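You operate a simulated robot arm through the tools that you are given. There is no shell and no other tool. Be economical: measure what you need, move in short steps, check, and stop when the job is done.

Carry out the task below with a simulated two-armed robot. There is one attempt and no reset: what you move stays moved.

TASK
Pick up the yellow-handled gauge with one hand, pass it to the other hand and put it on the green top behind the rack-side press. Set down upright: yellow-handled gauge.

Only the result counts: the job must be done as asked and must still hold three seconds after the hand-in. Knocking over, shifting, dropping, spilling or breaking anything else fails it.

THE ROBOT
Two 7-joint arms with two-finger parallel grippers on one trunk, on a base that drives. Base frame: it is fixed to the floor where the robot stands at the start and does not move with it; the origin is under the middle of the robot, x ahead of it, y to its left, z up. Lengths are in m, angles in degrees, forces in N, time in s.
The left shoulder is at the start at [0.05, 0.187, 1.06], the right one opposite. With the tool pointing down near the work surface each hand reaches from about 0.1 to 0.66 m from the robot's upright axis, wherever it stands, measured 20 degrees to its own side. Places, roughly: green top behind the rack-side press [-1.8, -0.8, 0.7]. Payload 3.43 kg a hand.
The TCP of each hand is the grasp point between the finger pads, 0.03 m short of the fingertips. In the tool frame z runs along the fingers and y along their closing line. Largest opening 0.094 m; finger width 0.028, thickness 0.01; the body of the gripper, 0.05 by 0.096 m, starts 0.055 m behind the TCP.
Orientation is that of the tool frame in the base frame, as a unit quaternion [x, y, z, w]. With the fingers straight down and closing along the base's y, the tool's x points along the base's -x, its y along +y and its z along -z.

THE INTERFACE
- The arms move only by the tool send_rows. It takes "left_series", "right_series" or both (then of equal length, played together; a hand with none holds still); each is a list of rows, each a list of 3 entries, a list of its own where there are three numbers: the shift along the tool's x, y, z in units of 100 mm (1.0 is 100 mm), then the turn, a rotation vector about the tool's x, y, z in units of 45 degrees (1.0 is 45 degrees), then the closure in counts, from 0 (fully open) to 255 (shut). In form: [[[tx, ty, tz], [wx, wy, wz], claw], ...]. A call has 1 to 20 rows; each row is the pose to reach, as a shift and turn from the pose commanded when the call began, along the tool's axes at that moment. A call with a number of a shift or a turn outside -1 to 1 is refused whole. Each row takes 0.2 s and may step no farther than 0.05 m and 8.6 degrees from the row before; otherwise, or with a gripper value out of range, the whole call is refused. Where a pose cannot be reached the arm comes as near as it can. A force on the tool above 40 N (or 10 N above the force at the start of the call, whichever is more), or a blocked arm, ends the call early, and 0.2 s more pass. Each finger travels about 0.153 m/s and halts on what it meets, pressing with about 25 N; the grip force reading is that of the motor and also rises with nothing between the fingers. The clock runs only during rows and for 0.2 s after the last one: add rows that repeat a pose to give the fingers time. The reply holds the time, the measured pose of the TCP, the force on the tool along the base axes, the opening and the grip force, in the units named above and with some noise, with the torque about the TCP (base axes, N m) and any sound that the robot's microphone picked up.
- Cameras (640 x 400 px; columns grow to the right, rows downward): "scene" is now at [0.1481, -0.0332, 1.2173]; the picture's right is [-0.41, -0.91, 0.00], its down [-0.38, 0.17, -0.91] and it looks along [0.83, -0.37, -0.42] (base axes); focal length 255 px, centre (320, 200). "left" rides on the left gripper at [0.076, -0.014, -0.102] in its tool frame; the picture's right is [0.18, 0.98, 0.00], its down [-0.75, 0.14, -0.64] and it looks along [-0.63, 0.12, 0.77] (tool axes); focal length 243 px, centre (320, 200). "right" rides on the right gripper at [0.076, 0.014, -0.103] in its tool frame; the picture's right is [-0.18, 0.98, 0.00], its down [-0.75, -0.14, -0.64] and it looks along [-0.63, -0.12, 0.77] (tool axes); focal length 243 px, centre (320, 200).
- capture(camera): a new picture of that camera. No time passes.
- lift_body(by): slides the trunk up (or, below 0, down) by that many m; the arms and the scene camera ride with it, the base frame stays. It gives what a move gives, with no picture.
- base_move(legs): drives the robot by 1 to 6 legs, each [ahead, left, turn to the left] in m, m and degrees, along the robot's own axes; the way and the turn of a leg run together, so that a leg with both is an arc; at most 1.5 m and 180 degrees a leg. The arms and the cameras ride along, it lands a little off, and it stops where it bumps. It gives what a move gives.
- head_to(pan, tilt): turns the head with the scene camera to pan (to the left, within 80 degrees either way) and tilt (down, from -29 to 69), counted from straight ahead of the robot. It gives what a move gives.
- measure_at(camera, pixels): there is no depth. For up to 12 entries [column, row, z] of the newest picture of that camera ("zoom" is the newest enlarged one), the place [x, y] in the base frame at which the ray of that pixel passes the height z, good to about 0.002 m, but the place of the scene camera against the robot may be out by one fixed shift of up to 0.025 m in any direction. No time passes.
- zoom(camera, box): a new picture of the part [left, top, right, bottom] of that camera's present view, enlarged. No time passes.
- job_done(): hands the job in; it is judged then, once.

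Keep the steps short. Do not move on a guess: measure, check each grasp and each placing, and mend mistakes. In all there are 80 turns and 78 pictures (those below and enlarged ones count). Leave the grippers open and the arms clear of the work at the hand-in unless told otherwise, and finish with a single line.

The tools are called after ">>>" as name(argument=value, ...) on one line, values as JSON. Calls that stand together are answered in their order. send_rows: Moves the arms, as the interface text tells. Its arguments: {"type":"object","properties":{"left_series":{"type":"array"},"right_series":{"type":"array"}},"required":[]} The other tools are called the same way: lift_body (by) slides the trunk up or down; base_move (legs) drives the base; head_to (pan, tilt) turns the head that bears the scene camera; capture (camera) takes a picture; measure_at (camera, pixels) gives the place at which the rays of pixels pass given heights; zoom (camera, box) takes an enlarged picture of a part of a camera's view; job_done () hands the job in.

At the start:

```text
time_s: 0.0
left_tcp_pos: [0.4013, -0.0227, 1.1326]
left_ee_rot: [0.0, 1.0, 0.0, 0.0]
left_force: [0.7, -0.6, 0.9]
left_ft_torque: [-0.01, 0.01, 0.0]
left_finger_gap: 0.094
left_grip_force: 0.1
right_tcp_pos: [0.2885, -0.2828, 1.0838]
right_ee_rot: [0.0, 1.0, 0.001, 0.001]
right_force: [0.2, -0.5, 0.7]
right_ft_torque: [-0.02, 0.02, 0.01]
right_finger_gap: 0.0939
right_grip_force: 0.1
trunk travel left (down, up): [-0.275, 0.157]
robot x, y, heading: [-0.002, -0.0011, 0.0]
head pan, tilt: [-24.2, 24.7]
```

scene: 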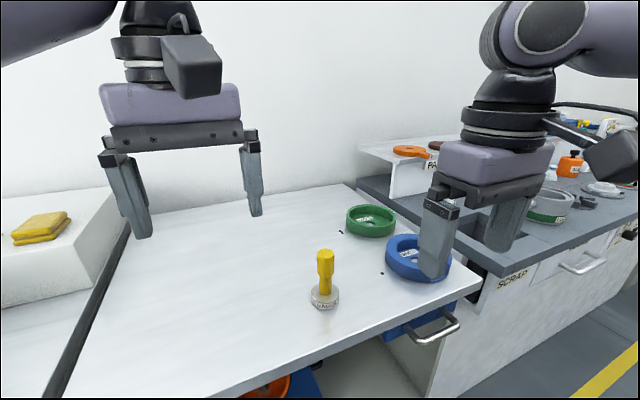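
right: 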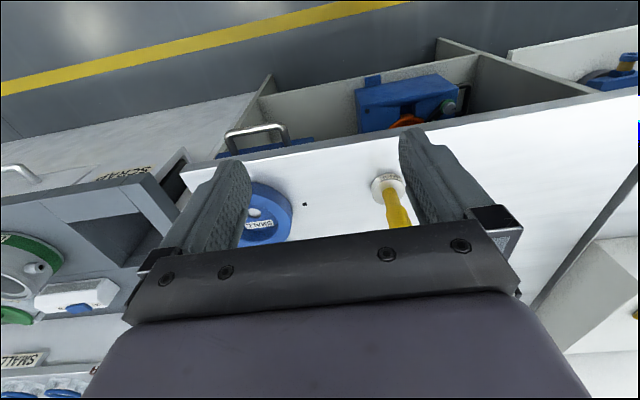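
left: 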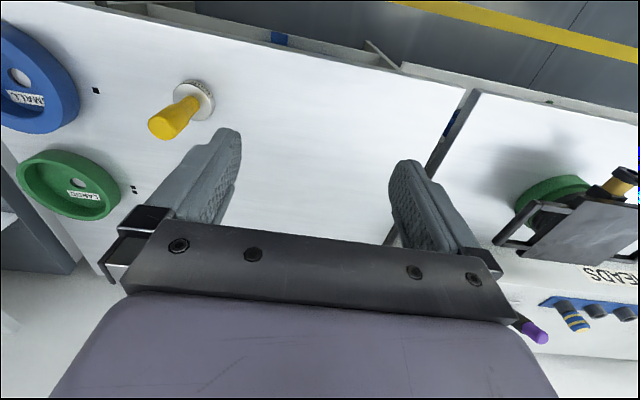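

I see the yellow-handled gauge at scene (325,280), with its disc at about (324,298). I'll zoom in on it and measure its base and top.

>>> zoom(camera="scene", box=[260, 220, 400, 320])

>>> measure_at(camera="scene", pixels=[[324, 300, 0.85], [325, 254, 0.95], [310, 298, 0.85], [340, 298, 0.85], [325, 254, 0.93]])

>>> measure_at(camera="right", pixels=[[388, 187, 0.85], [372, 184, 0.85], [405, 186, 0.85], [400, 222, 0.95]])

>>> measure_at(camera="left", pixels=[[195, 100, 0.85], [215, 100, 0.85], [165, 125, 0.95], [165, 125, 0.93]])

```text
4.00 times, centred on (330, 270) of scene
```

zoom: 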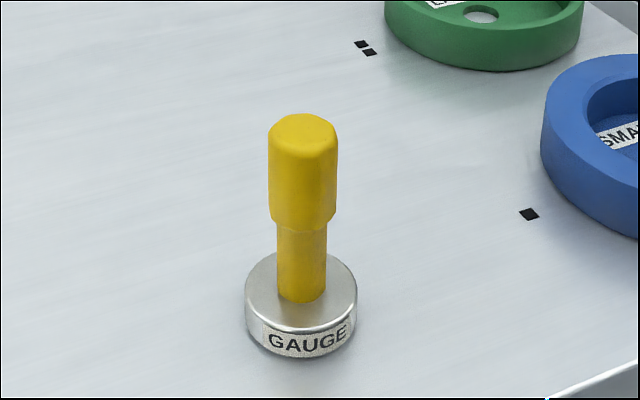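

```text
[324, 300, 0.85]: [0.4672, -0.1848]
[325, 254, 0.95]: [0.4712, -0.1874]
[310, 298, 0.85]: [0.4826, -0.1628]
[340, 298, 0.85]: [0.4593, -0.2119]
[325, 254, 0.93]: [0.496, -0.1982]
```

```text
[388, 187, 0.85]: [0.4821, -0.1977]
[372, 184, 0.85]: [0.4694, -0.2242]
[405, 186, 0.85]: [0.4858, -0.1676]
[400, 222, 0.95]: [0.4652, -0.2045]
```

```text
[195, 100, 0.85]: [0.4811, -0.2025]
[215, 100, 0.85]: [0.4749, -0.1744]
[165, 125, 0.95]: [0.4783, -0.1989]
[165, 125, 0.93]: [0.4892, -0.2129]
```

The gauge stands at about (0.475, -0.197), roughly 0.10 tall with a 0.045 disc. Next I'll look toward the destination, behind and to the right, before picking a grasp.

>>> head_to(pan=-80, tilt=20)

>>> capture(camera="scene")

>>> head_to(pan=80, tilt=20)

>>> capture(camera="scene")

>>> head_to(pan=0, tilt=45)

>>> capture(camera="scene")

```text
time_s: 1.2
left_tcp_pos: [0.4035, -0.0229, 1.1321]
left_ee_rot: [0.0, 1.0, 0.0, 0.0]
left_force: [0.4, -0.2, -0.7]
left_ft_torque: [0.01, 0.01, -0.01]
left_finger_gap: 0.0937
left_grip_force: 0.2
right_tcp_pos: [0.2879, -0.2812, 1.0842]
right_ee_rot: [-0.001, 1.0, 0.001, 0.0]
right_force: [-0.4, -0.6, -0.1]
right_ft_torque: [-0.01, -0.01, 0.06]
right_finger_gap: 0.0943
right_grip_force: 0.0
trunk travel left (down, up): [-0.275, 0.157]
robot x, y, heading: [-0.0008, 0.0011, 0.0]
head pan, tilt: [-80.0, 20.0]
```

```text
73 pictures are left
```

scene: 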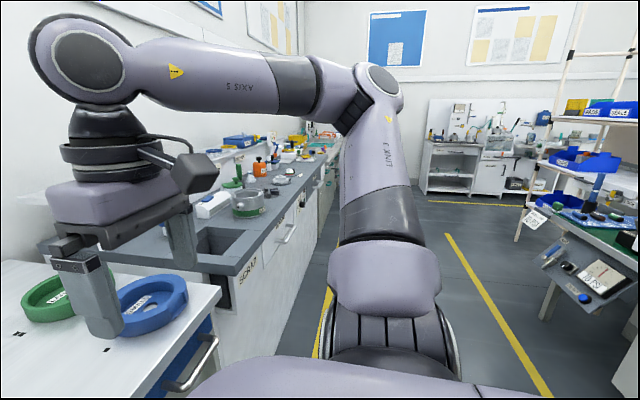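

```text
time_s: 3.7
left_tcp_pos: [0.4024, -0.0227, 1.1321]
left_ee_rot: [0.0, 1.0, -0.001, 0.0]
left_force: [0.1, 0.2, -0.3]
left_ft_torque: [-0.02, -0.01, 0.0]
left_finger_gap: 0.0939
left_grip_force: 0.0
right_tcp_pos: [0.2896, -0.2813, 1.0832]
right_ee_rot: [0.0, 1.0, 0.001, 0.0]
right_force: [0.8, 0.1, -0.4]
right_ft_torque: [0.0, 0.0, 0.0]
right_finger_gap: 0.0941
right_grip_force: 0.1
trunk travel left (down, up): [-0.275, 0.157]
robot x, y, heading: [-0.0015, 0.0011, 0.1]
head pan, tilt: [80.0, 20.0]
```

```text
72 pictures are left
```

scene: 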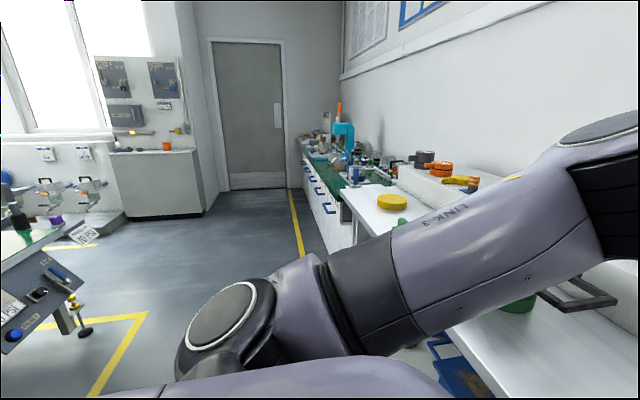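

```text
time_s: 5.2
left_tcp_pos: [0.4026, -0.0225, 1.1326]
left_ee_rot: [0.0, 1.0, 0.0, 0.0]
left_force: [-0.5, 0.1, 0.4]
left_ft_torque: [0.05, 0.02, -0.04]
left_finger_gap: 0.0939
left_grip_force: 0.1
right_tcp_pos: [0.2889, -0.2812, 1.0851]
right_ee_rot: [0.0, 1.0, 0.0, 0.0]
right_force: [1.2, -0.6, -0.4]
right_ft_torque: [0.03, 0.04, 0.04]
right_finger_gap: 0.0945
right_grip_force: 0.1
trunk travel left (down, up): [-0.275, 0.157]
robot x, y, heading: [-0.0014, 0.0018, 0.0]
head pan, tilt: [0.0, 45.0]
```

```text
71 pictures are left
```

scene: 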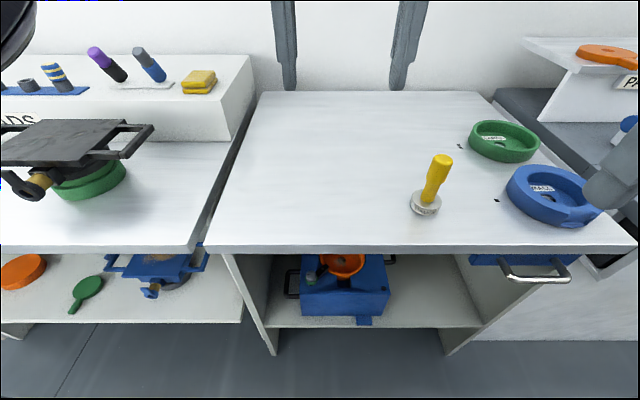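

Behind the robot is an island with a green top and a rack. I need to see the drop spot before choosing how to grip, so I'll back off 0.3 m, turn right 100 degrees and look.

>>> base_move(legs=[[-0.3, 0, 0], [0, 0, -100]])

>>> head_to(pan=-50, tilt=20)

>>> capture(camera="scene")

```text
time_s: 11.5
left_tcp_pos: [-0.3898, -0.3926, 1.134]
left_ee_rot: [0.764, 0.646, 0.0, 0.0]
left_force: [0.3, -0.4, -0.4]
left_ft_torque: [-0.02, -0.02, 0.01]
left_finger_gap: 0.0938
left_grip_force: 0.2
right_tcp_pos: [-0.6253, -0.2378, 1.0842]
right_ee_rot: [0.764, 0.645, 0.0, 0.002]
right_force: [0.5, 0.0, -0.4]
right_ft_torque: [0.02, 0.01, 0.0]
right_finger_gap: 0.0939
right_grip_force: 0.0
trunk travel left (down, up): [-0.275, 0.157]
robot x, y, heading: [-0.2982, 0.0013, -99.7]
head pan, tilt: [0.0, 45.0]
```

```text
time_s: 12.7
left_tcp_pos: [-0.3906, -0.3936, 1.1329]
left_ee_rot: [0.764, 0.646, -0.001, 0.0]
left_force: [-0.3, 1.6, -0.6]
left_ft_torque: [0.01, 0.0, 0.0]
left_finger_gap: 0.094
left_grip_force: 0.1
right_tcp_pos: [-0.6264, -0.2384, 1.0836]
right_ee_rot: [0.764, 0.645, 0.0, 0.002]
right_force: [0.1, -0.2, 0.1]
right_ft_torque: [0.03, -0.02, -0.02]
right_finger_gap: 0.094
right_grip_force: 0.1
trunk travel left (down, up): [-0.275, 0.157]
robot x, y, heading: [-0.299, 0.0004, -99.5]
head pan, tilt: [-50.0, 20.0]
```

```text
70 pictures are left
```

scene: 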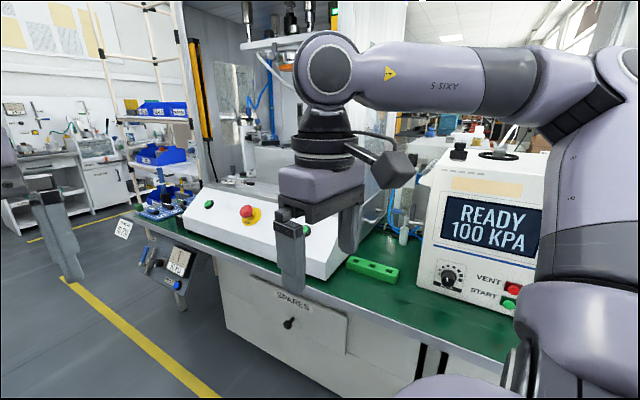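

The island has a control box with a red button at (250,215) and a pressure tester on the right. I'll turn to face it and measure the green edge.

>>> measure_at(camera="scene", pixels=[[135, 215, 0.7], [360, 308, 0.7], [510, 360, 0.7], [365, 275, 0.7], [135, 215, 0.8], [510, 360, 0.8], [250, 235, 0.75]])

>>> base_move(legs=[[0, 0, -60]])

>>> head_to(pan=-5, tilt=20)

>>> capture(camera="scene")

```text
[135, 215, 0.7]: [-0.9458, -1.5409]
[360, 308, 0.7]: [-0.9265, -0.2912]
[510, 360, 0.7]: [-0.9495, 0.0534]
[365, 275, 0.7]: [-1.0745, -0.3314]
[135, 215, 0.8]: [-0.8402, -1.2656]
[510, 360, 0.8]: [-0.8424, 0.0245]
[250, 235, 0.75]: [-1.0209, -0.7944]
```

```text
time_s: 15.7
left_tcp_pos: [-0.6849, -0.1203, 1.1343]
left_ee_rot: [0.984, 0.178, 0.0, 0.001]
left_force: [0.1, 0.1, 0.5]
left_ft_torque: [0.0, -0.01, -0.05]
left_finger_gap: 0.094
left_grip_force: 0.1
right_tcp_pos: [-0.6685, 0.1628, 1.0854]
right_ee_rot: [0.984, 0.177, -0.001, 0.001]
right_force: [-0.2, -0.1, -1.1]
right_ft_torque: [0.02, -0.01, -0.02]
right_finger_gap: 0.094
right_grip_force: 0.2
trunk travel left (down, up): [-0.275, 0.157]
robot x, y, heading: [-0.294, -0.0012, -159.5]
head pan, tilt: [-50.0, 20.0]
```

```text
time_s: 16.8
left_tcp_pos: [-0.6855, -0.1203, 1.1336]
left_ee_rot: [0.984, 0.178, 0.0, 0.0]
left_force: [0.1, -1.1, 0.7]
left_ft_torque: [0.01, -0.06, 0.0]
left_finger_gap: 0.0939
left_grip_force: 0.1
right_tcp_pos: [-0.6687, 0.1621, 1.0845]
right_ee_rot: [0.984, 0.178, 0.0, 0.001]
right_force: [0.1, 0.4, -0.2]
right_ft_torque: [0.04, 0.01, 0.0]
right_finger_gap: 0.0941
right_grip_force: 0.0
trunk travel left (down, up): [-0.275, 0.157]
robot x, y, heading: [-0.2984, -0.0013, -159.2]
head pan, tilt: [-5.0, 20.0]
```

```text
69 pictures are left
```

scene: 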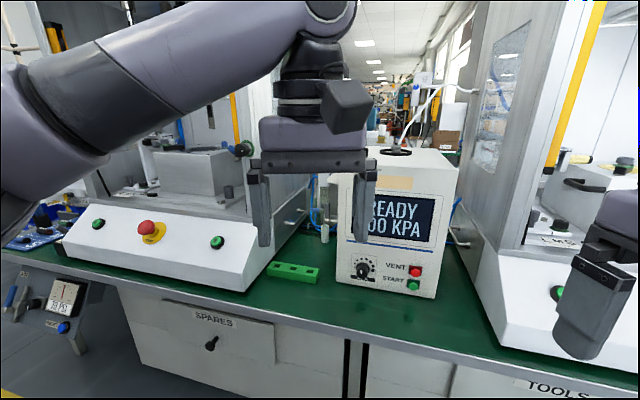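

The press on the left (control box with the red button, y≈-0.8) is on the rack side. The target lies behind it at x≈-1.8, so I'll have to go around the island. I'll scout the rack end of the aisle first.

>>> base_move(legs=[[0, 0, 69.5], [1.2, 0, 0]])

>>> head_to(pan=-40, tilt=20)

>>> capture(camera="scene")

```text
time_s: 25.9
left_tcp_pos: [-0.3043, -1.5921, 1.1324]
left_ee_rot: [0.702, 0.712, -0.001, 0.0]
left_force: [0.4, -0.1, 0.3]
left_ft_torque: [-0.02, 0.01, 0.01]
left_finger_gap: 0.0939
left_grip_force: 0.0
right_tcp_pos: [-0.5637, -1.481, 1.0834]
right_ee_rot: [0.702, 0.712, 0.0, 0.001]
right_force: [-0.3, -0.3, -0.1]
right_ft_torque: [0.0, -0.01, -0.02]
right_finger_gap: 0.094
right_grip_force: 0.0
trunk travel left (down, up): [-0.275, 0.157]
robot x, y, heading: [-0.2857, -1.1874, -89.2]
head pan, tilt: [-5.0, 20.0]
```

```text
time_s: 26.9
left_tcp_pos: [-0.3033, -1.5914, 1.1321]
left_ee_rot: [0.702, 0.712, 0.0, 0.0]
left_force: [0.3, -0.3, 0.5]
left_ft_torque: [0.0, 0.0, 0.01]
left_finger_gap: 0.094
left_grip_force: 0.0
right_tcp_pos: [-0.5632, -1.4817, 1.0839]
right_ee_rot: [0.702, 0.712, 0.0, 0.001]
right_force: [0.6, 0.5, -1.1]
right_ft_torque: [0.03, -0.01, 0.02]
right_finger_gap: 0.094
right_grip_force: 0.0
trunk travel left (down, up): [-0.275, 0.157]
robot x, y, heading: [-0.2868, -1.191, -89.1]
head pan, tilt: [-40.0, 20.0]
```

```text
68 pictures are left
```

scene: 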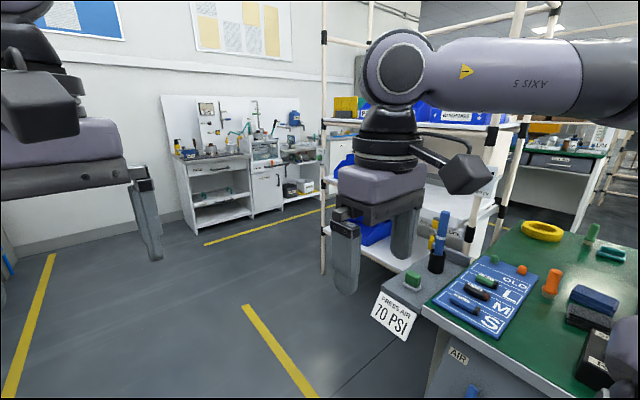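

The rack stands near the island's end. I'll pan further right to check the gap and the press's back side.

>>> head_to(pan=-78, tilt=22)

>>> capture(camera="scene")

>>> capture(camera="right")

```text
time_s: 27.9
left_tcp_pos: [-0.303, -1.5898, 1.1321]
left_ee_rot: [0.703, 0.711, 0.0, 0.0]
left_force: [-0.4, 0.4, -0.3]
left_ft_torque: [0.02, -0.04, 0.01]
left_finger_gap: 0.0939
left_grip_force: 0.0
right_tcp_pos: [-0.5641, -1.4812, 1.0845]
right_ee_rot: [0.702, 0.713, 0.0, 0.001]
right_force: [-0.9, -0.7, -0.4]
right_ft_torque: [-0.01, 0.04, 0.03]
right_finger_gap: 0.0942
right_grip_force: 0.1
trunk travel left (down, up): [-0.275, 0.157]
robot x, y, heading: [-0.2884, -1.1889, -89.0]
head pan, tilt: [-78.0, 22.0]
```

```text
67 pictures are left
```

scene: 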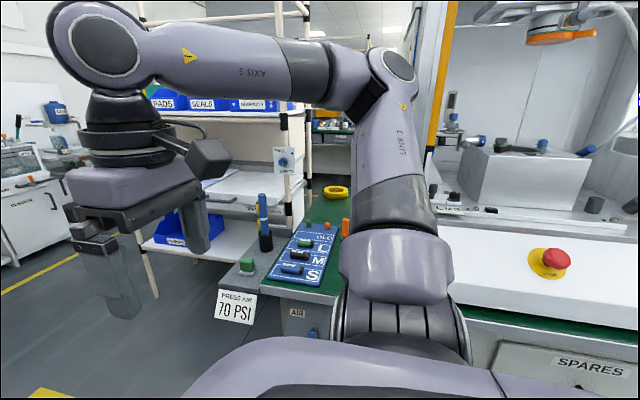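

```text
66 pictures are left
```

right: 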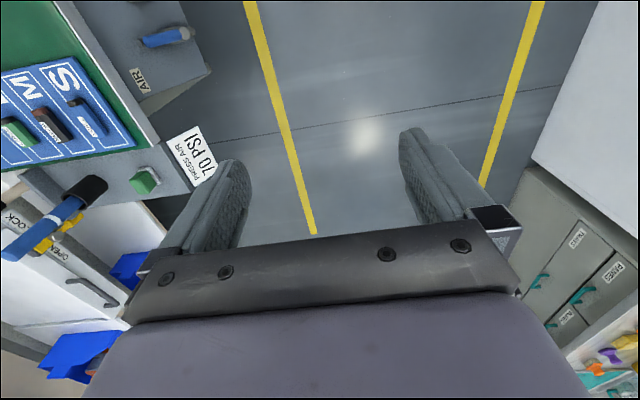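

The rack blocks this end, but the floor lines suggest a walkway around the +y end, so I'll go that way later. Now I'll return to the bench to pick the gauge, stopping at about x=-0.1.

>>> base_move(legs=[[-1.19, 0, 0], [0, 0, 89], [0.2, 0, 0]])

>>> head_to(pan=-15, tilt=35)

>>> capture(camera="scene")

```text
time_s: 38.9
left_tcp_pos: [0.2964, -0.0379, 1.1319]
left_ee_rot: [0.0, 1.0, 0.001, 0.0]
left_force: [0.5, -0.5, 0.6]
left_ft_torque: [0.03, 0.04, -0.02]
left_finger_gap: 0.0937
left_grip_force: 0.0
right_tcp_pos: [0.1833, -0.2948, 1.084]
right_ee_rot: [0.001, 1.0, 0.0, 0.001]
right_force: [-0.1, 0.5, 0.5]
right_ft_torque: [0.01, 0.03, 0.03]
right_finger_gap: 0.0941
right_grip_force: 0.0
trunk travel left (down, up): [-0.275, 0.157]
robot x, y, heading: [-0.1079, -0.0189, 0.0]
head pan, tilt: [-78.0, 22.0]
```

```text
time_s: 40.2
left_tcp_pos: [0.2953, -0.0371, 1.1331]
left_ee_rot: [0.001, 1.0, 0.0, 0.0]
left_force: [0.1, 0.0, 0.3]
left_ft_torque: [0.01, -0.01, 0.0]
left_finger_gap: 0.0941
left_grip_force: 0.1
right_tcp_pos: [0.183, -0.2964, 1.0848]
right_ee_rot: [0.0, 1.0, 0.001, 0.001]
right_force: [0.6, -0.5, 0.1]
right_ft_torque: [0.01, 0.01, -0.02]
right_finger_gap: 0.0941
right_grip_force: 0.1
trunk travel left (down, up): [-0.275, 0.157]
robot x, y, heading: [-0.1047, -0.0149, 0.1]
head pan, tilt: [-15.0, 35.0]
```

```text
65 pictures are left
```

scene: 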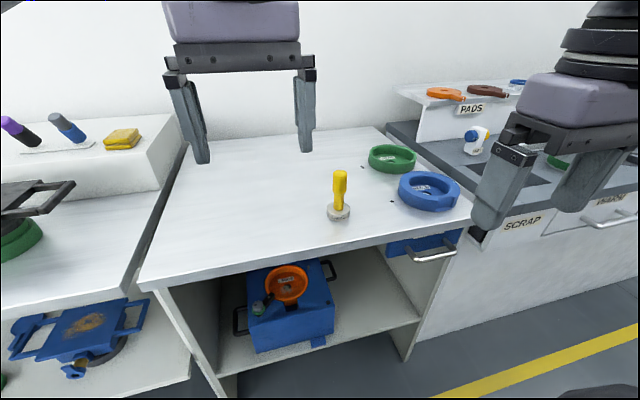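

The gripper camera sits on the tool +x side, which swings underneath if I tilt the hand forward. It's better to have the left hand point right (-y) with its camera on top, and the right hand come from above with its camera to the right. I'll test the yaws in free air, starting with +45 degrees on both hands.

>>> send_rows(left_series=[[[0, 0.17, 0], [0, 0, -0.167], 0], [[0, 0.34, 0], [0, 0, -0.333], 0], [[0, 0.5, 0], [0, 0, -0.5], 0], [[0, 0.67, 0], [0, 0, -0.667], 0], [[0, 0.84, 0], [0, 0, -0.833], 0], [[0, 1, 0], [0, 0, -1], 0]], right_series=[[[0, 0, 0], [0, 0, -0.167], 0], [[0, 0, 0], [0, 0, -0.333], 0], [[0, 0, 0], [0, 0, -0.5], 0], [[0, 0, 0], [0, 0, -0.667], 0], [[0, 0, 0], [0, 0, -0.833], 0], [[0, 0, 0], [0, 0, -1], 0]])

>>> send_rows(left_series=[[[0, 0, 0], [0, 0, -0.167], 0], [[0, 0, 0], [0, 0, -0.333], 0], [[0, 0, 0], [0, 0, -0.5], 0], [[0, 0, 0], [0, 0, -0.667], 0], [[0, 0, 0], [0, 0, -0.833], 0], [[0, 0, 0], [0, 0, -1], 0]], right_series=[[[0, 0, 0], [0, 0, -0.167], 0], [[0, 0, 0], [0, 0, -0.333], 0], [[0, 0, 0], [0, 0, -0.5], 0], [[0, 0, 0], [0, 0, -0.667], 0], [[0, 0, 0], [0, 0, -0.833], 0], [[0, 0, 0], [0, 0, -1], 0]])

```text
time_s: 41.6
left_tcp_pos: [0.296, 0.0628, 1.133]
left_ee_rot: [-0.384, 0.923, 0.0, 0.001]
left_force: [0.5, -0.6, 0.0]
left_ft_torque: [0.02, 0.03, 0.02]
left_finger_gap: 0.0939
left_grip_force: 0.0
right_tcp_pos: [0.1811, -0.2973, 1.084]
right_ee_rot: [-0.384, 0.923, 0.0, 0.001]
right_force: [-0.4, 0.5, -0.5]
right_ft_torque: [0.02, -0.02, 0.05]
right_finger_gap: 0.0939
right_grip_force: 0.1
trunk travel left (down, up): [-0.275, 0.157]
robot x, y, heading: [-0.1035, -0.0122, -0.1]
head pan, tilt: [-15.0, 35.0]
```

```text
time_s: 43.0
left_tcp_pos: [0.2967, 0.0632, 1.1321]
left_ee_rot: [0.708, -0.706, 0.001, 0.0]
left_force: [-0.2, 0.4, -0.4]
left_ft_torque: [0.02, 0.01, 0.02]
left_finger_gap: 0.0939
left_grip_force: 0.1
right_tcp_pos: [0.11, -0.221, 1.0914]
right_ee_rot: [-0.706, 0.708, -0.001, 0.0]
right_force: [0.0, -0.4, 0.0]
right_ft_torque: [-0.02, 0.0, 0.0]
right_finger_gap: 0.094
right_grip_force: 0.0
right hand out of reach, approached as far as the arm can: row 3, 4, 5, 6
trunk travel left (down, up): [-0.275, 0.157]
robot x, y, heading: [-0.1086, -0.014, 0.2]
head pan, tilt: [-15.0, 35.0]
```

Both orientations are reachable; the right hand just needs to be farther from the body. Next I'll tilt the left hand 45 degrees so its fingers swing toward -y, moving it 0.1 m forward.

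>>> send_rows(left_series=[[[0, -0.17, 0], [0, 0.167, 0], 0], [[0, -0.34, 0], [0, 0.333, 0], 0], [[0, -0.5, 0], [0, 0.5, 0], 0], [[0, -0.67, 0], [0, 0.667, 0], 0], [[0, -0.84, 0], [0, 0.833, 0], 0], [[0, -1, 0], [0, 1, 0], 0]])

>>> send_rows(left_series=[[[0, 0, 0], [0, 0.167, 0], 0], [[0, 0, 0], [0, 0.333, 0], 0], [[0, 0, 0], [0, 0.5, 0], 0]])

>>> capture(camera="scene")

>>> capture(camera="left")

```text
time_s: 44.4
left_tcp_pos: [0.3964, 0.0621, 1.1326]
left_ee_rot: [0.654, -0.652, 0.271, 0.271]
left_force: [0.2, 0.4, 0.6]
left_ft_torque: [0.01, -0.01, 0.01]
left_finger_gap: 0.0938
left_grip_force: 0.1
right_tcp_pos: [0.1107, -0.2211, 1.0933]
right_ee_rot: [-0.705, 0.709, -0.001, 0.0]
right_force: [0.2, -0.2, 0.0]
right_ft_torque: [-0.03, 0.01, 0.01]
right_finger_gap: 0.0942
right_grip_force: 0.1
trunk travel left (down, up): [-0.275, 0.157]
robot x, y, heading: [-0.1074, -0.0147, -0.0]
head pan, tilt: [-15.0, 35.0]
```

```text
time_s: 45.2
left_tcp_pos: [0.3953, 0.0635, 1.1331]
left_ee_rot: [0.588, -0.587, 0.394, 0.393]
left_force: [-0.4, -0.4, -0.3]
left_ft_torque: [-0.01, 0.03, -0.03]
left_finger_gap: 0.0938
left_grip_force: 0.1
right_tcp_pos: [0.1101, -0.2208, 1.094]
right_ee_rot: [-0.706, 0.709, -0.001, 0.001]
right_force: [-0.7, -0.2, -0.3]
right_ft_torque: [0.02, 0.01, -0.01]
right_finger_gap: 0.094
right_grip_force: 0.0
trunk travel left (down, up): [-0.275, 0.157]
robot x, y, heading: [-0.1067, -0.0143, 0.0]
head pan, tilt: [-15.0, 35.0]
```

```text
64 pictures are left
```

scene: 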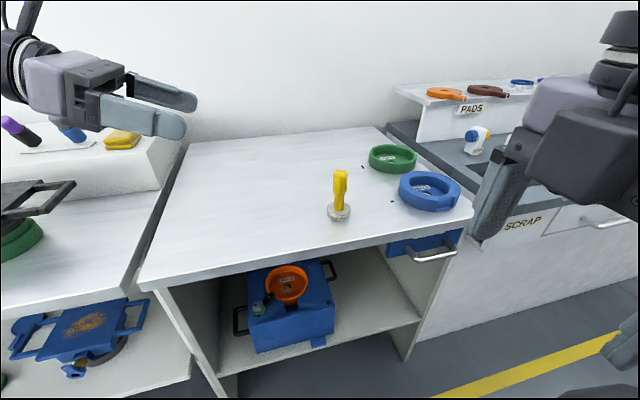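

```text
63 pictures are left
```

left: 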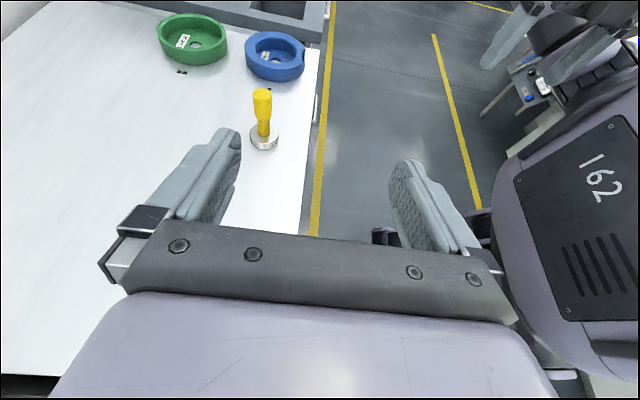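

The pose works, and the left camera now sees the gauge at (262,120). I'll measure it from both cameras with zoom.

>>> zoom(camera="left", box=[222, 70, 302, 170])

>>> measure_at(camera="left", pixels=[[250, 141, 0.85], [279, 140, 0.85], [265, 151, 0.85], [264, 137, 0.87], [262, 91, 0.95], [271, 91, 0.95], [253, 91, 0.95]])

>>> zoom(camera="scene", box=[300, 155, 380, 235])

>>> measure_at(camera="scene", pixels=[[327, 213, 0.85], [350, 212, 0.85], [339, 222, 0.85], [340, 170, 0.95], [340, 170, 0.96]])

```text
4.00 times, centred on (262, 120) of left
```

zoom: 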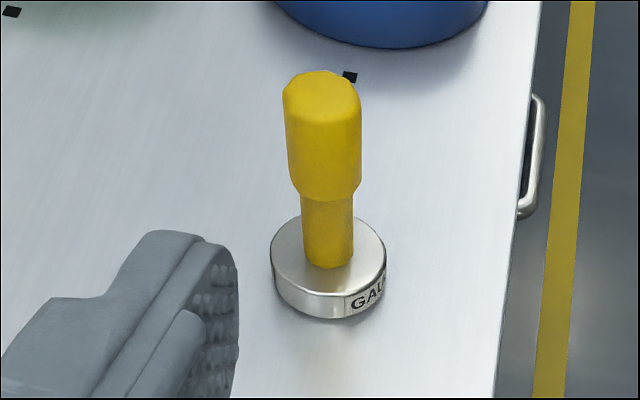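

```text
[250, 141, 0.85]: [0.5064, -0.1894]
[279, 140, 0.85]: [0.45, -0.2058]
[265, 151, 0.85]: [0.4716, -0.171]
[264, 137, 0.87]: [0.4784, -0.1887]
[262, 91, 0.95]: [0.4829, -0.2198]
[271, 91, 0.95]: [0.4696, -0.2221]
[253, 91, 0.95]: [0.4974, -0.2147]
```

```text
5.00 times, centred on (340, 195) of scene
```

zoom: 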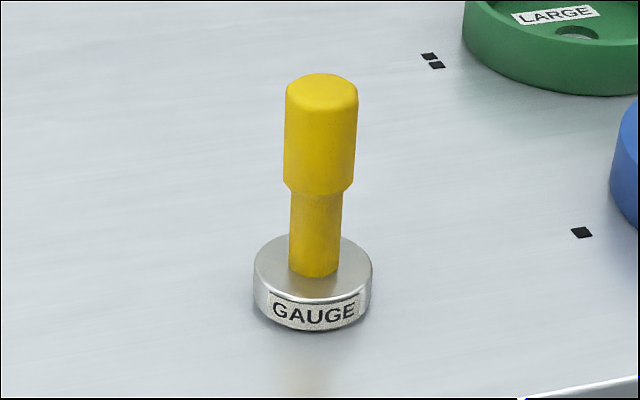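

```text
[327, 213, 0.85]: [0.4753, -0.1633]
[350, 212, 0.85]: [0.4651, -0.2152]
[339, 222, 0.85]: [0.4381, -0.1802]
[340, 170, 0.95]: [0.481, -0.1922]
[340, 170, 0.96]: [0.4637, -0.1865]
```

From the left view I get: gauge axis at about (0.477,-0.197), disc top z≈0.871, thin neck 0.871–0.919 (about 19 mm wide), wide grip from 0.919 to about 0.965. The left hand will take the neck at a 15-degree tilt, which leaves the top for the right hand. First step is partway down with a bit more tilt.

>>> send_rows(left_series=[[[-0.18, -0.2, 0.24], [0, 0.042, 0], 0], [[-0.36, -0.41, 0.49], [0, 0.083, 0], 0], [[-0.53, -0.61, 0.73], [0, 0.125, 0], 0], [[-0.711, -0.815, 0.976], [0, 0.167, 0], 0]])

>>> capture(camera="left")

```text
time_s: 46.2
left_tcp_pos: [0.4778, -0.0003, 1.029]
left_ee_rot: [0.561, -0.56, 0.431, 0.431]
left_force: [-0.2, 0.4, 1.1]
left_ft_torque: [-0.02, -0.04, 0.03]
left_finger_gap: 0.0937
left_grip_force: 0.0
right_tcp_pos: [0.111, -0.2211, 1.0926]
right_ee_rot: [-0.706, 0.708, -0.001, 0.001]
right_force: [0.2, -0.6, -0.3]
right_ft_torque: [-0.05, 0.02, 0.02]
right_finger_gap: 0.0938
right_grip_force: 0.1
trunk travel left (down, up): [-0.275, 0.157]
robot x, y, heading: [-0.1071, -0.0134, -0.0]
head pan, tilt: [-15.0, 35.0]
```

```text
60 pictures are left
```

left: 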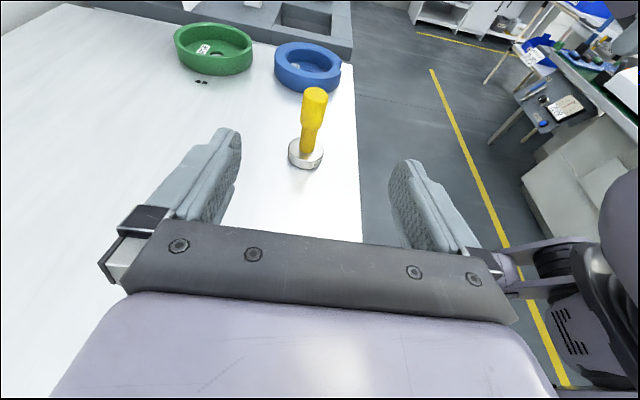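

The gauge sits between the finger lines at (306,150). I'll lower to about z=0.93 at y=-0.06, then verify.

>>> measure_at(camera="left", pixels=[[288, 156, 0.85], [323, 155, 0.85], [305, 168, 0.85], [314, 93, 0.965], [302, 95, 0.965], [326, 95, 0.965], [313, 124, 0.919]])

>>> send_rows(left_series=[[[-0.27, 0, 0.28], [0, 0, 0], 50], [[-0.54, 0, 0.56], [0, 0, 0], 50], [[-0.81, 0, 0.839], [0, 0, 0], 50]])

>>> capture(camera="left")

>>> capture(camera="scene")

```text
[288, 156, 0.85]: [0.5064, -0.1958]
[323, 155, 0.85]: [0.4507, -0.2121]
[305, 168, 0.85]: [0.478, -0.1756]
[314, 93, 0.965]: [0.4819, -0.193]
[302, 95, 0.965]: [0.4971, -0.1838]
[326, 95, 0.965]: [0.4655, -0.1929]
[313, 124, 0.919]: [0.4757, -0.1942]
```

```text
time_s: 47.0
left_tcp_pos: [0.4783, -0.0595, 0.9297]
left_ee_rot: [0.561, -0.56, 0.431, 0.431]
left_force: [-0.4, 0.6, -0.2]
left_ft_torque: [0.01, -0.01, 0.01]
left_finger_gap: 0.0759
left_grip_force: 0.1
right_tcp_pos: [0.111, -0.2217, 1.0913]
right_ee_rot: [-0.706, 0.708, -0.001, 0.001]
right_force: [0.2, -0.1, -0.6]
right_ft_torque: [-0.02, -0.01, -0.02]
right_finger_gap: 0.0939
right_grip_force: 0.1
trunk travel left (down, up): [-0.275, 0.157]
robot x, y, heading: [-0.1047, -0.0119, 0.3]
head pan, tilt: [-15.0, 35.0]
```

```text
59 pictures are left
```

left: 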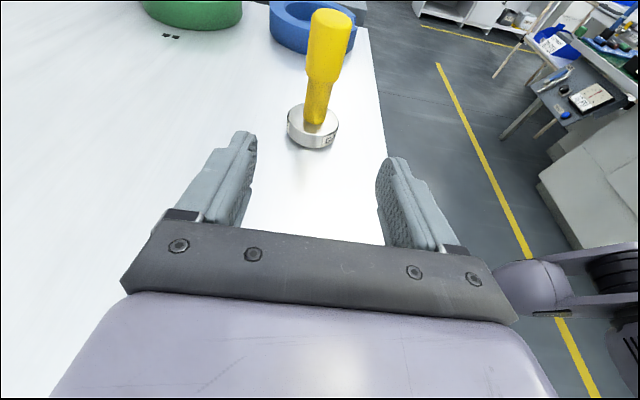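

```text
58 pictures are left
```

scene: 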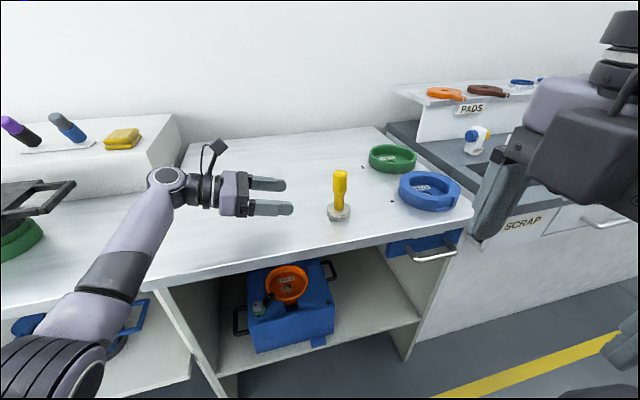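

The hand is level and the gauge is straight ahead. I'll lower to z=0.894 and advance to y=-0.12, stopping before the disc.

>>> send_rows(left_series=[[[-0.17, 0, 0.05], [0, 0, 0], 50], [[-0.345, 0, 0.092], [0, 0, 0], 50], [[-0.267, 0, 0.38], [0, 0, 0], 50], [[-0.19, 0, 0.67], [0, 0, 0], 50]])

>>> capture(camera="left")

>>> zoom(camera="scene", box=[220, 140, 380, 240])

```text
time_s: 48.0
left_tcp_pos: [0.4785, -0.1195, 0.8931]
left_ee_rot: [0.561, -0.56, 0.431, 0.43]
left_force: [-0.5, -0.5, 1.4]
left_ft_torque: [0.0, 0.02, -0.01]
left_finger_gap: 0.0756
left_grip_force: 0.1
right_tcp_pos: [0.1113, -0.2202, 1.0925]
right_ee_rot: [-0.706, 0.708, 0.0, 0.0]
right_force: [0.4, 0.3, -0.1]
right_ft_torque: [-0.03, 0.03, 0.0]
right_finger_gap: 0.094
right_grip_force: 0.1
trunk travel left (down, up): [-0.275, 0.157]
robot x, y, heading: [-0.1058, -0.017, -0.1]
head pan, tilt: [-15.0, 35.0]
```

```text
57 pictures are left
```

left: 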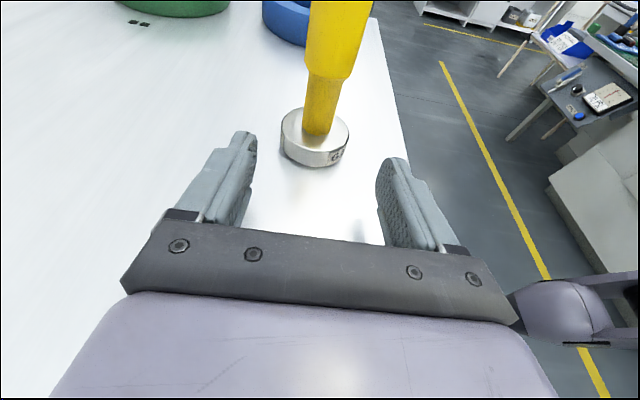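

```text
4.00 times, centred on (300, 190) of scene
```

zoom: 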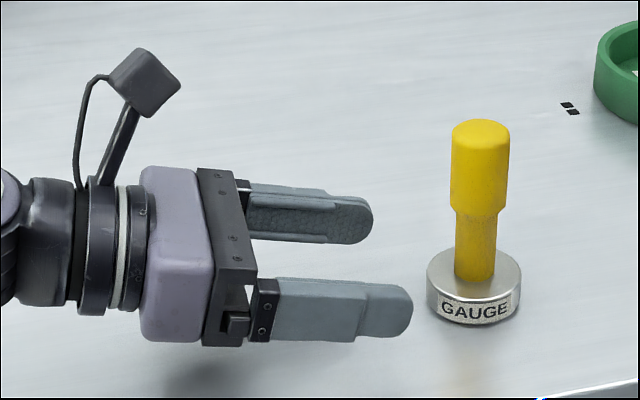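

The fingers are level with the neck. I'll check the neck base position from this closer view.

>>> measure_at(camera="left", pixels=[[318, 137, 0.868], [281, 135, 0.868], [349, 133, 0.868], [314, 152, 0.868], [327, 78, 0.917]])

```text
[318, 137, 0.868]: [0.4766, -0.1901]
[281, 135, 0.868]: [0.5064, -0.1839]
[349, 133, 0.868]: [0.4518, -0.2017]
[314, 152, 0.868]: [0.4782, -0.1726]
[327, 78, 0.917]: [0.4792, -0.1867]
```

The axis is at (0.478,-0.200). I'll advance 72 mm and close on the neck.

>>> send_rows(left_series=[[[0.07, 0, 0.26], [0, 0, 0], 50], [[0.14, 0, 0.5], [0, 0, 0], 50], [[0.188, 0, 0.7], [0, 0, 0], 50], [[0.188, 0, 0.7], [0, 0, 0], 50]])

>>> zoom(camera="scene", box=[260, 150, 400, 240])

```text
time_s: 49.0
left_tcp_pos: [0.4828, -0.1631, 0.8883]
left_ee_rot: [0.574, -0.553, 0.433, 0.42]
left_force: [0.7, -0.4, 0.6]
left_ft_torque: [-0.01, 0.01, -0.01]
left_finger_gap: 0.0757
left_grip_force: 0.2
left hand out of reach, approached as far as the arm can: row 2, 3, 4
right_tcp_pos: [0.1095, -0.2207, 1.0925]
right_ee_rot: [-0.706, 0.708, -0.001, 0.001]
right_force: [0.1, 0.8, 0.2]
right_ft_torque: [0.0, -0.02, -0.01]
right_finger_gap: 0.0937
right_grip_force: 0.0
trunk travel left (down, up): [-0.275, 0.157]
robot x, y, heading: [-0.1088, -0.0134, -0.1]
head pan, tilt: [-15.0, 35.0]
```

```text
4.44 times, centred on (330, 195) of scene
```

zoom: 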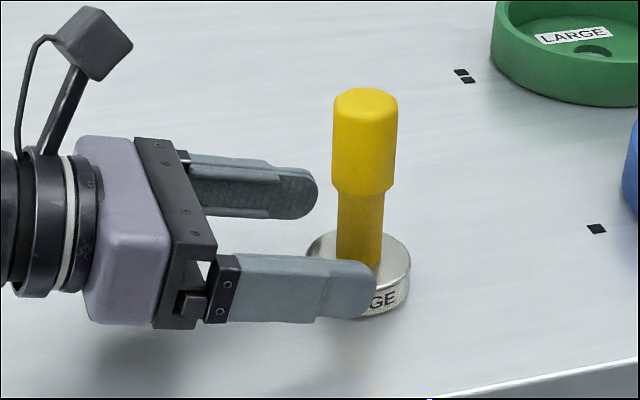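

The left arm ran about 30 mm short. I'll back the hand out, shift the base right and a little ahead, and redo the approach.

>>> send_rows(left_series=[[[0, 0, -0.3], [0, 0, 0], 50], [[0, 0, -0.6], [0, 0, 0], 50], [[0, 0, -0.8], [0, 0, 0], 50]])

>>> base_move(legs=[[0.04, -0.08, 0]])

```text
time_s: 49.8
left_tcp_pos: [0.4661, -0.1043, 0.9169]
left_ee_rot: [0.561, -0.561, 0.43, 0.431]
left_force: [0.3, 0.2, 0.1]
left_ft_torque: [-0.01, -0.01, -0.03]
left_finger_gap: 0.0757
left_grip_force: 0.1
right_tcp_pos: [0.1098, -0.2219, 1.0911]
right_ee_rot: [-0.706, 0.708, -0.001, 0.0]
right_force: [-0.3, 0.2, 0.4]
right_ft_torque: [0.0, 0.0, -0.01]
right_finger_gap: 0.0939
right_grip_force: 0.2
trunk travel left (down, up): [-0.275, 0.157]
robot x, y, heading: [-0.1073, -0.0145, 0.0]
head pan, tilt: [-15.0, 35.0]
```

```text
time_s: 50.9
left_tcp_pos: [0.5084, -0.1845, 0.9155]
left_ee_rot: [0.561, -0.561, 0.431, 0.43]
left_force: [0.2, 0.0, -0.1]
left_ft_torque: [-0.01, 0.0, -0.01]
left_finger_gap: 0.0754
left_grip_force: 0.0
right_tcp_pos: [0.1502, -0.3013, 1.0921]
right_ee_rot: [-0.706, 0.709, -0.001, 0.001]
right_force: [0.3, -0.4, -0.3]
right_ft_torque: [0.02, 0.05, 0.05]
right_finger_gap: 0.0939
right_grip_force: 0.1
trunk travel left (down, up): [-0.275, 0.157]
robot x, y, heading: [-0.0702, -0.0941, -0.1]
head pan, tilt: [-15.0, 35.0]
```

I missed that the hand rides along with the base, so the fingers may be next to the handle now. Checking before anything else moves.

>>> capture(camera="left")

>>> capture(camera="scene")

```text
54 pictures are left
```

left: 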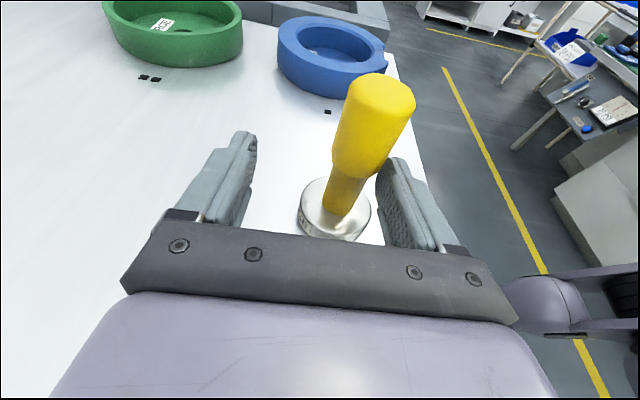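

```text
53 pictures are left
```

scene: 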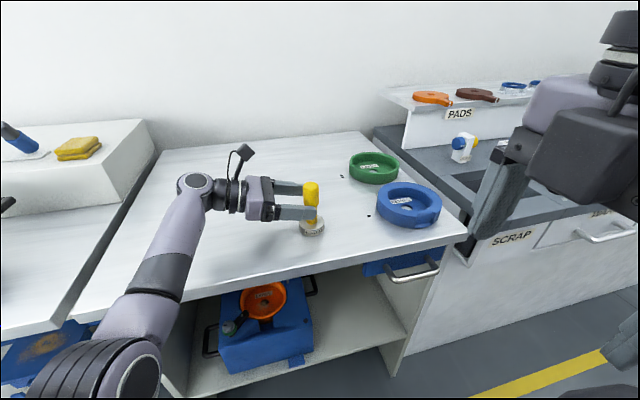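

The gauge is upright and lies between the fingers. I'll measure where it is relative to them.

>>> measure_at(camera="left", pixels=[[340, 212, 0.868], [299, 213, 0.868], [371, 205, 0.868], [372, 88, 0.962], [358, 175, 0.917]])

>>> zoom(camera="left", box=[260, 60, 440, 260])

>>> zoom(camera="scene", box=[250, 160, 370, 250])

```text
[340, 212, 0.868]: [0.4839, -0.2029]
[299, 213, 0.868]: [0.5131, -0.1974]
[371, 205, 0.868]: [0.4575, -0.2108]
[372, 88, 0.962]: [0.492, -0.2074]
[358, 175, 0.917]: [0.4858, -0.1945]
```

```text
2.00 times, centred on (350, 160) of left
```

zoom: 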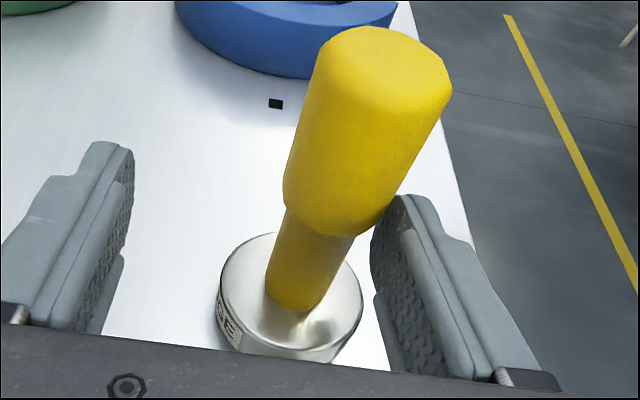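

```text
4.44 times, centred on (310, 205) of scene
```

zoom: 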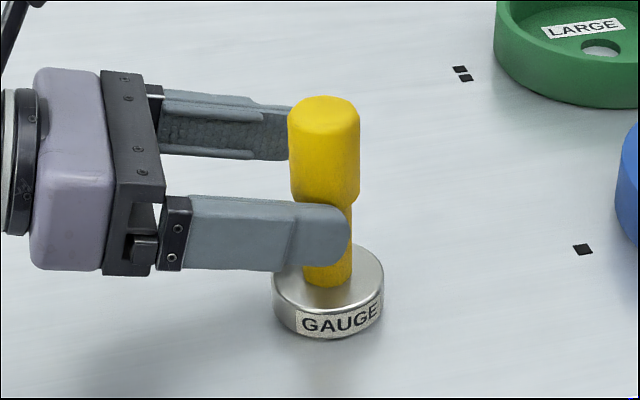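

The gauge shifted a few mm but is fine, centred near (0.485,-0.206). I'll centre the hand in x, lower to z≈0.894, advance to y≈-0.198, and close.

>>> send_rows(left_series=[[[0, 0.23, 0], [0, 0, 0], 50], [[-0.1, 0.23, 0.02], [0, 0, 0], 50], [[-0.207, 0.23, 0.055], [0, 0, 0], 50], [[-0.174, 0.23, 0.185], [0, 0, 0], 50], [[-0.174, 0.23, 0.185], [0, 0, 0], 50]])

>>> capture(camera="left")

>>> zoom(camera="scene", box=[250, 160, 370, 250])

```text
time_s: 52.1
left_tcp_pos: [0.4925, -0.184, 0.884]
left_ee_rot: [0.573, -0.558, 0.428, 0.42]
left_force: [-0.5, 0.7, 0.0]
left_ft_torque: [0.02, 0.0, -0.01]
left_finger_gap: 0.0754
left_grip_force: 0.1
right_tcp_pos: [0.1495, -0.3016, 1.0921]
right_ee_rot: [-0.706, 0.708, -0.001, 0.0]
right_force: [0.5, 0.0, -0.3]
right_ft_torque: [0.02, -0.05, -0.03]
right_finger_gap: 0.0937
right_grip_force: 0.1
trunk travel left (down, up): [-0.275, 0.157]
robot x, y, heading: [-0.0665, -0.0964, -0.0]
head pan, tilt: [-15.0, 35.0]
```

```text
50 pictures are left
```

left: 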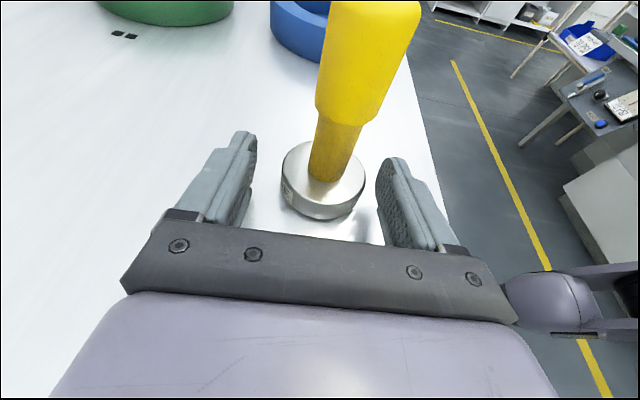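

```text
4.44 times, centred on (310, 205) of scene
```

zoom: 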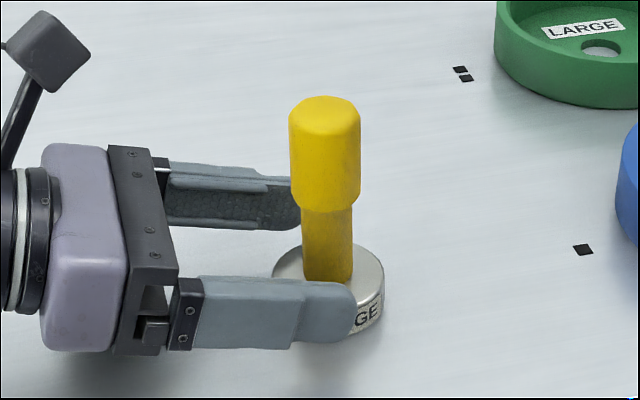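

The hand ended about 14 mm off command with no tool force. I suspect the left forearm or elbow is near a limit or touching the bench, so I'll look at it.

>>> head_to(pan=30, tilt=50)

>>> capture(camera="scene")

```text
time_s: 53.2
left_tcp_pos: [0.4931, -0.1828, 0.8878]
left_ee_rot: [0.572, -0.559, 0.431, 0.419]
left_force: [0.8, -0.1, 0.5]
left_ft_torque: [0.05, 0.01, 0.0]
left_finger_gap: 0.0757
left_grip_force: 0.0
right_tcp_pos: [0.1504, -0.3006, 1.0915]
right_ee_rot: [-0.706, 0.708, 0.0, 0.0]
right_force: [0.8, 0.3, 0.6]
right_ft_torque: [-0.02, 0.01, -0.01]
right_finger_gap: 0.0939
right_grip_force: 0.0
trunk travel left (down, up): [-0.275, 0.157]
robot x, y, heading: [-0.0712, -0.0947, 0.3]
head pan, tilt: [30.0, 50.0]
```

```text
48 pictures are left
```

scene: 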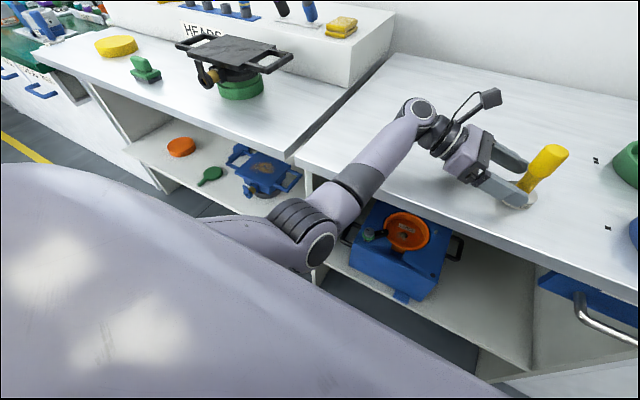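

The elbow hangs low and the forearm is at the bench front edge, most likely touching it. I'll raise the trunk 0.15 m (the fingers slide up clear of the handle) so the elbow rises, then lower the hand again.

>>> lift_body(by=0.15)

>>> capture(camera="left")

```text
time_s: 55.0
left_tcp_pos: [0.4934, -0.1831, 1.0401]
left_ee_rot: [0.571, -0.559, 0.431, 0.419]
left_force: [-0.4, -0.5, -0.2]
left_ft_torque: [0.01, -0.01, -0.03]
left_finger_gap: 0.0755
left_grip_force: 0.1
right_tcp_pos: [0.1503, -0.3011, 1.2414]
right_ee_rot: [-0.706, 0.708, -0.001, 0.0]
right_force: [-0.4, 0.9, 0.1]
right_ft_torque: [-0.01, 0.0, -0.01]
right_finger_gap: 0.0942
right_grip_force: 0.1
trunk travel left (down, up): [-0.425, 0.007]
robot x, y, heading: [-0.0681, -0.093, 0.0]
head pan, tilt: [30.0, 50.0]
```

```text
47 pictures are left
```

left: 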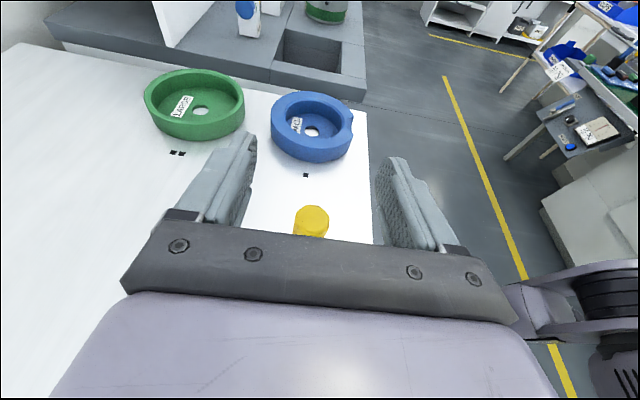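

Clear of the gauge now. I'll back the hand to y≈-0.10 and lower part-way, checking how well the arm tracks.

>>> send_rows(left_series=[[[-0.11, 0, -0.41], [0, 0, 0], 50], [[-0.22, 0, -0.82], [0, 0, 0], 50], [[-0.51, 0, -0.74], [0, 0, 0], 50], [[-0.8, 0, -0.66], [0, 0, 0], 50], [[-0.8, 0, -0.66], [0, 0, 0], 50]])

```text
time_s: 56.2
left_tcp_pos: [0.484, -0.1134, 0.9835]
left_ee_rot: [0.562, -0.561, 0.43, 0.43]
left_force: [-0.4, 0.0, -0.2]
left_ft_torque: [-0.03, -0.02, 0.01]
left_finger_gap: 0.0757
left_grip_force: 0.0
right_tcp_pos: [0.152, -0.3019, 1.241]
right_ee_rot: [-0.706, 0.708, -0.001, 0.0]
right_force: [-0.7, 1.0, -0.2]
right_ft_torque: [0.03, 0.03, -0.02]
right_finger_gap: 0.094
right_grip_force: 0.2
trunk travel left (down, up): [-0.425, 0.007]
robot x, y, heading: [-0.0679, -0.0924, 0.0]
head pan, tilt: [30.0, 50.0]
```

Tracking is good again and the commanded state is clear. I'll lower to z≈0.894 at this y.

>>> send_rows(left_series=[[[-0.29, 0, 0.08], [0, 0, 0], 50], [[-0.58, 0, 0.155], [0, 0, 0], 50], [[-0.864, 0, 0.232], [0, 0, 0], 50], [[-0.864, 0, 0.232], [0, 0, 0], 50]])

>>> capture(camera="scene")

>>> capture(camera="left")

```text
time_s: 57.2
left_tcp_pos: [0.4853, -0.1134, 0.8948]
left_ee_rot: [0.561, -0.56, 0.431, 0.43]
left_force: [0.6, 0.6, 0.0]
left_ft_torque: [0.02, 0.02, 0.02]
left_finger_gap: 0.0757
left_grip_force: 0.2
right_tcp_pos: [0.1491, -0.3009, 1.2427]
right_ee_rot: [-0.706, 0.708, 0.0, 0.001]
right_force: [0.0, 0.2, -0.2]
right_ft_torque: [0.02, 0.01, 0.0]
right_finger_gap: 0.0939
right_grip_force: 0.0
trunk travel left (down, up): [-0.425, 0.007]
robot x, y, heading: [-0.0654, -0.0949, -0.3]
head pan, tilt: [30.0, 50.0]
```

```text
46 pictures are left
```

scene: 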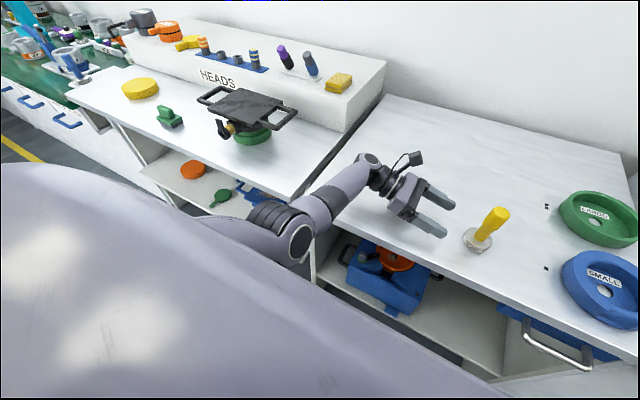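

```text
45 pictures are left
```

left: 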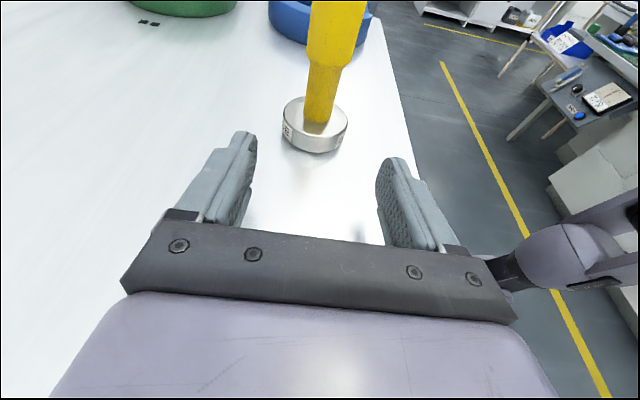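

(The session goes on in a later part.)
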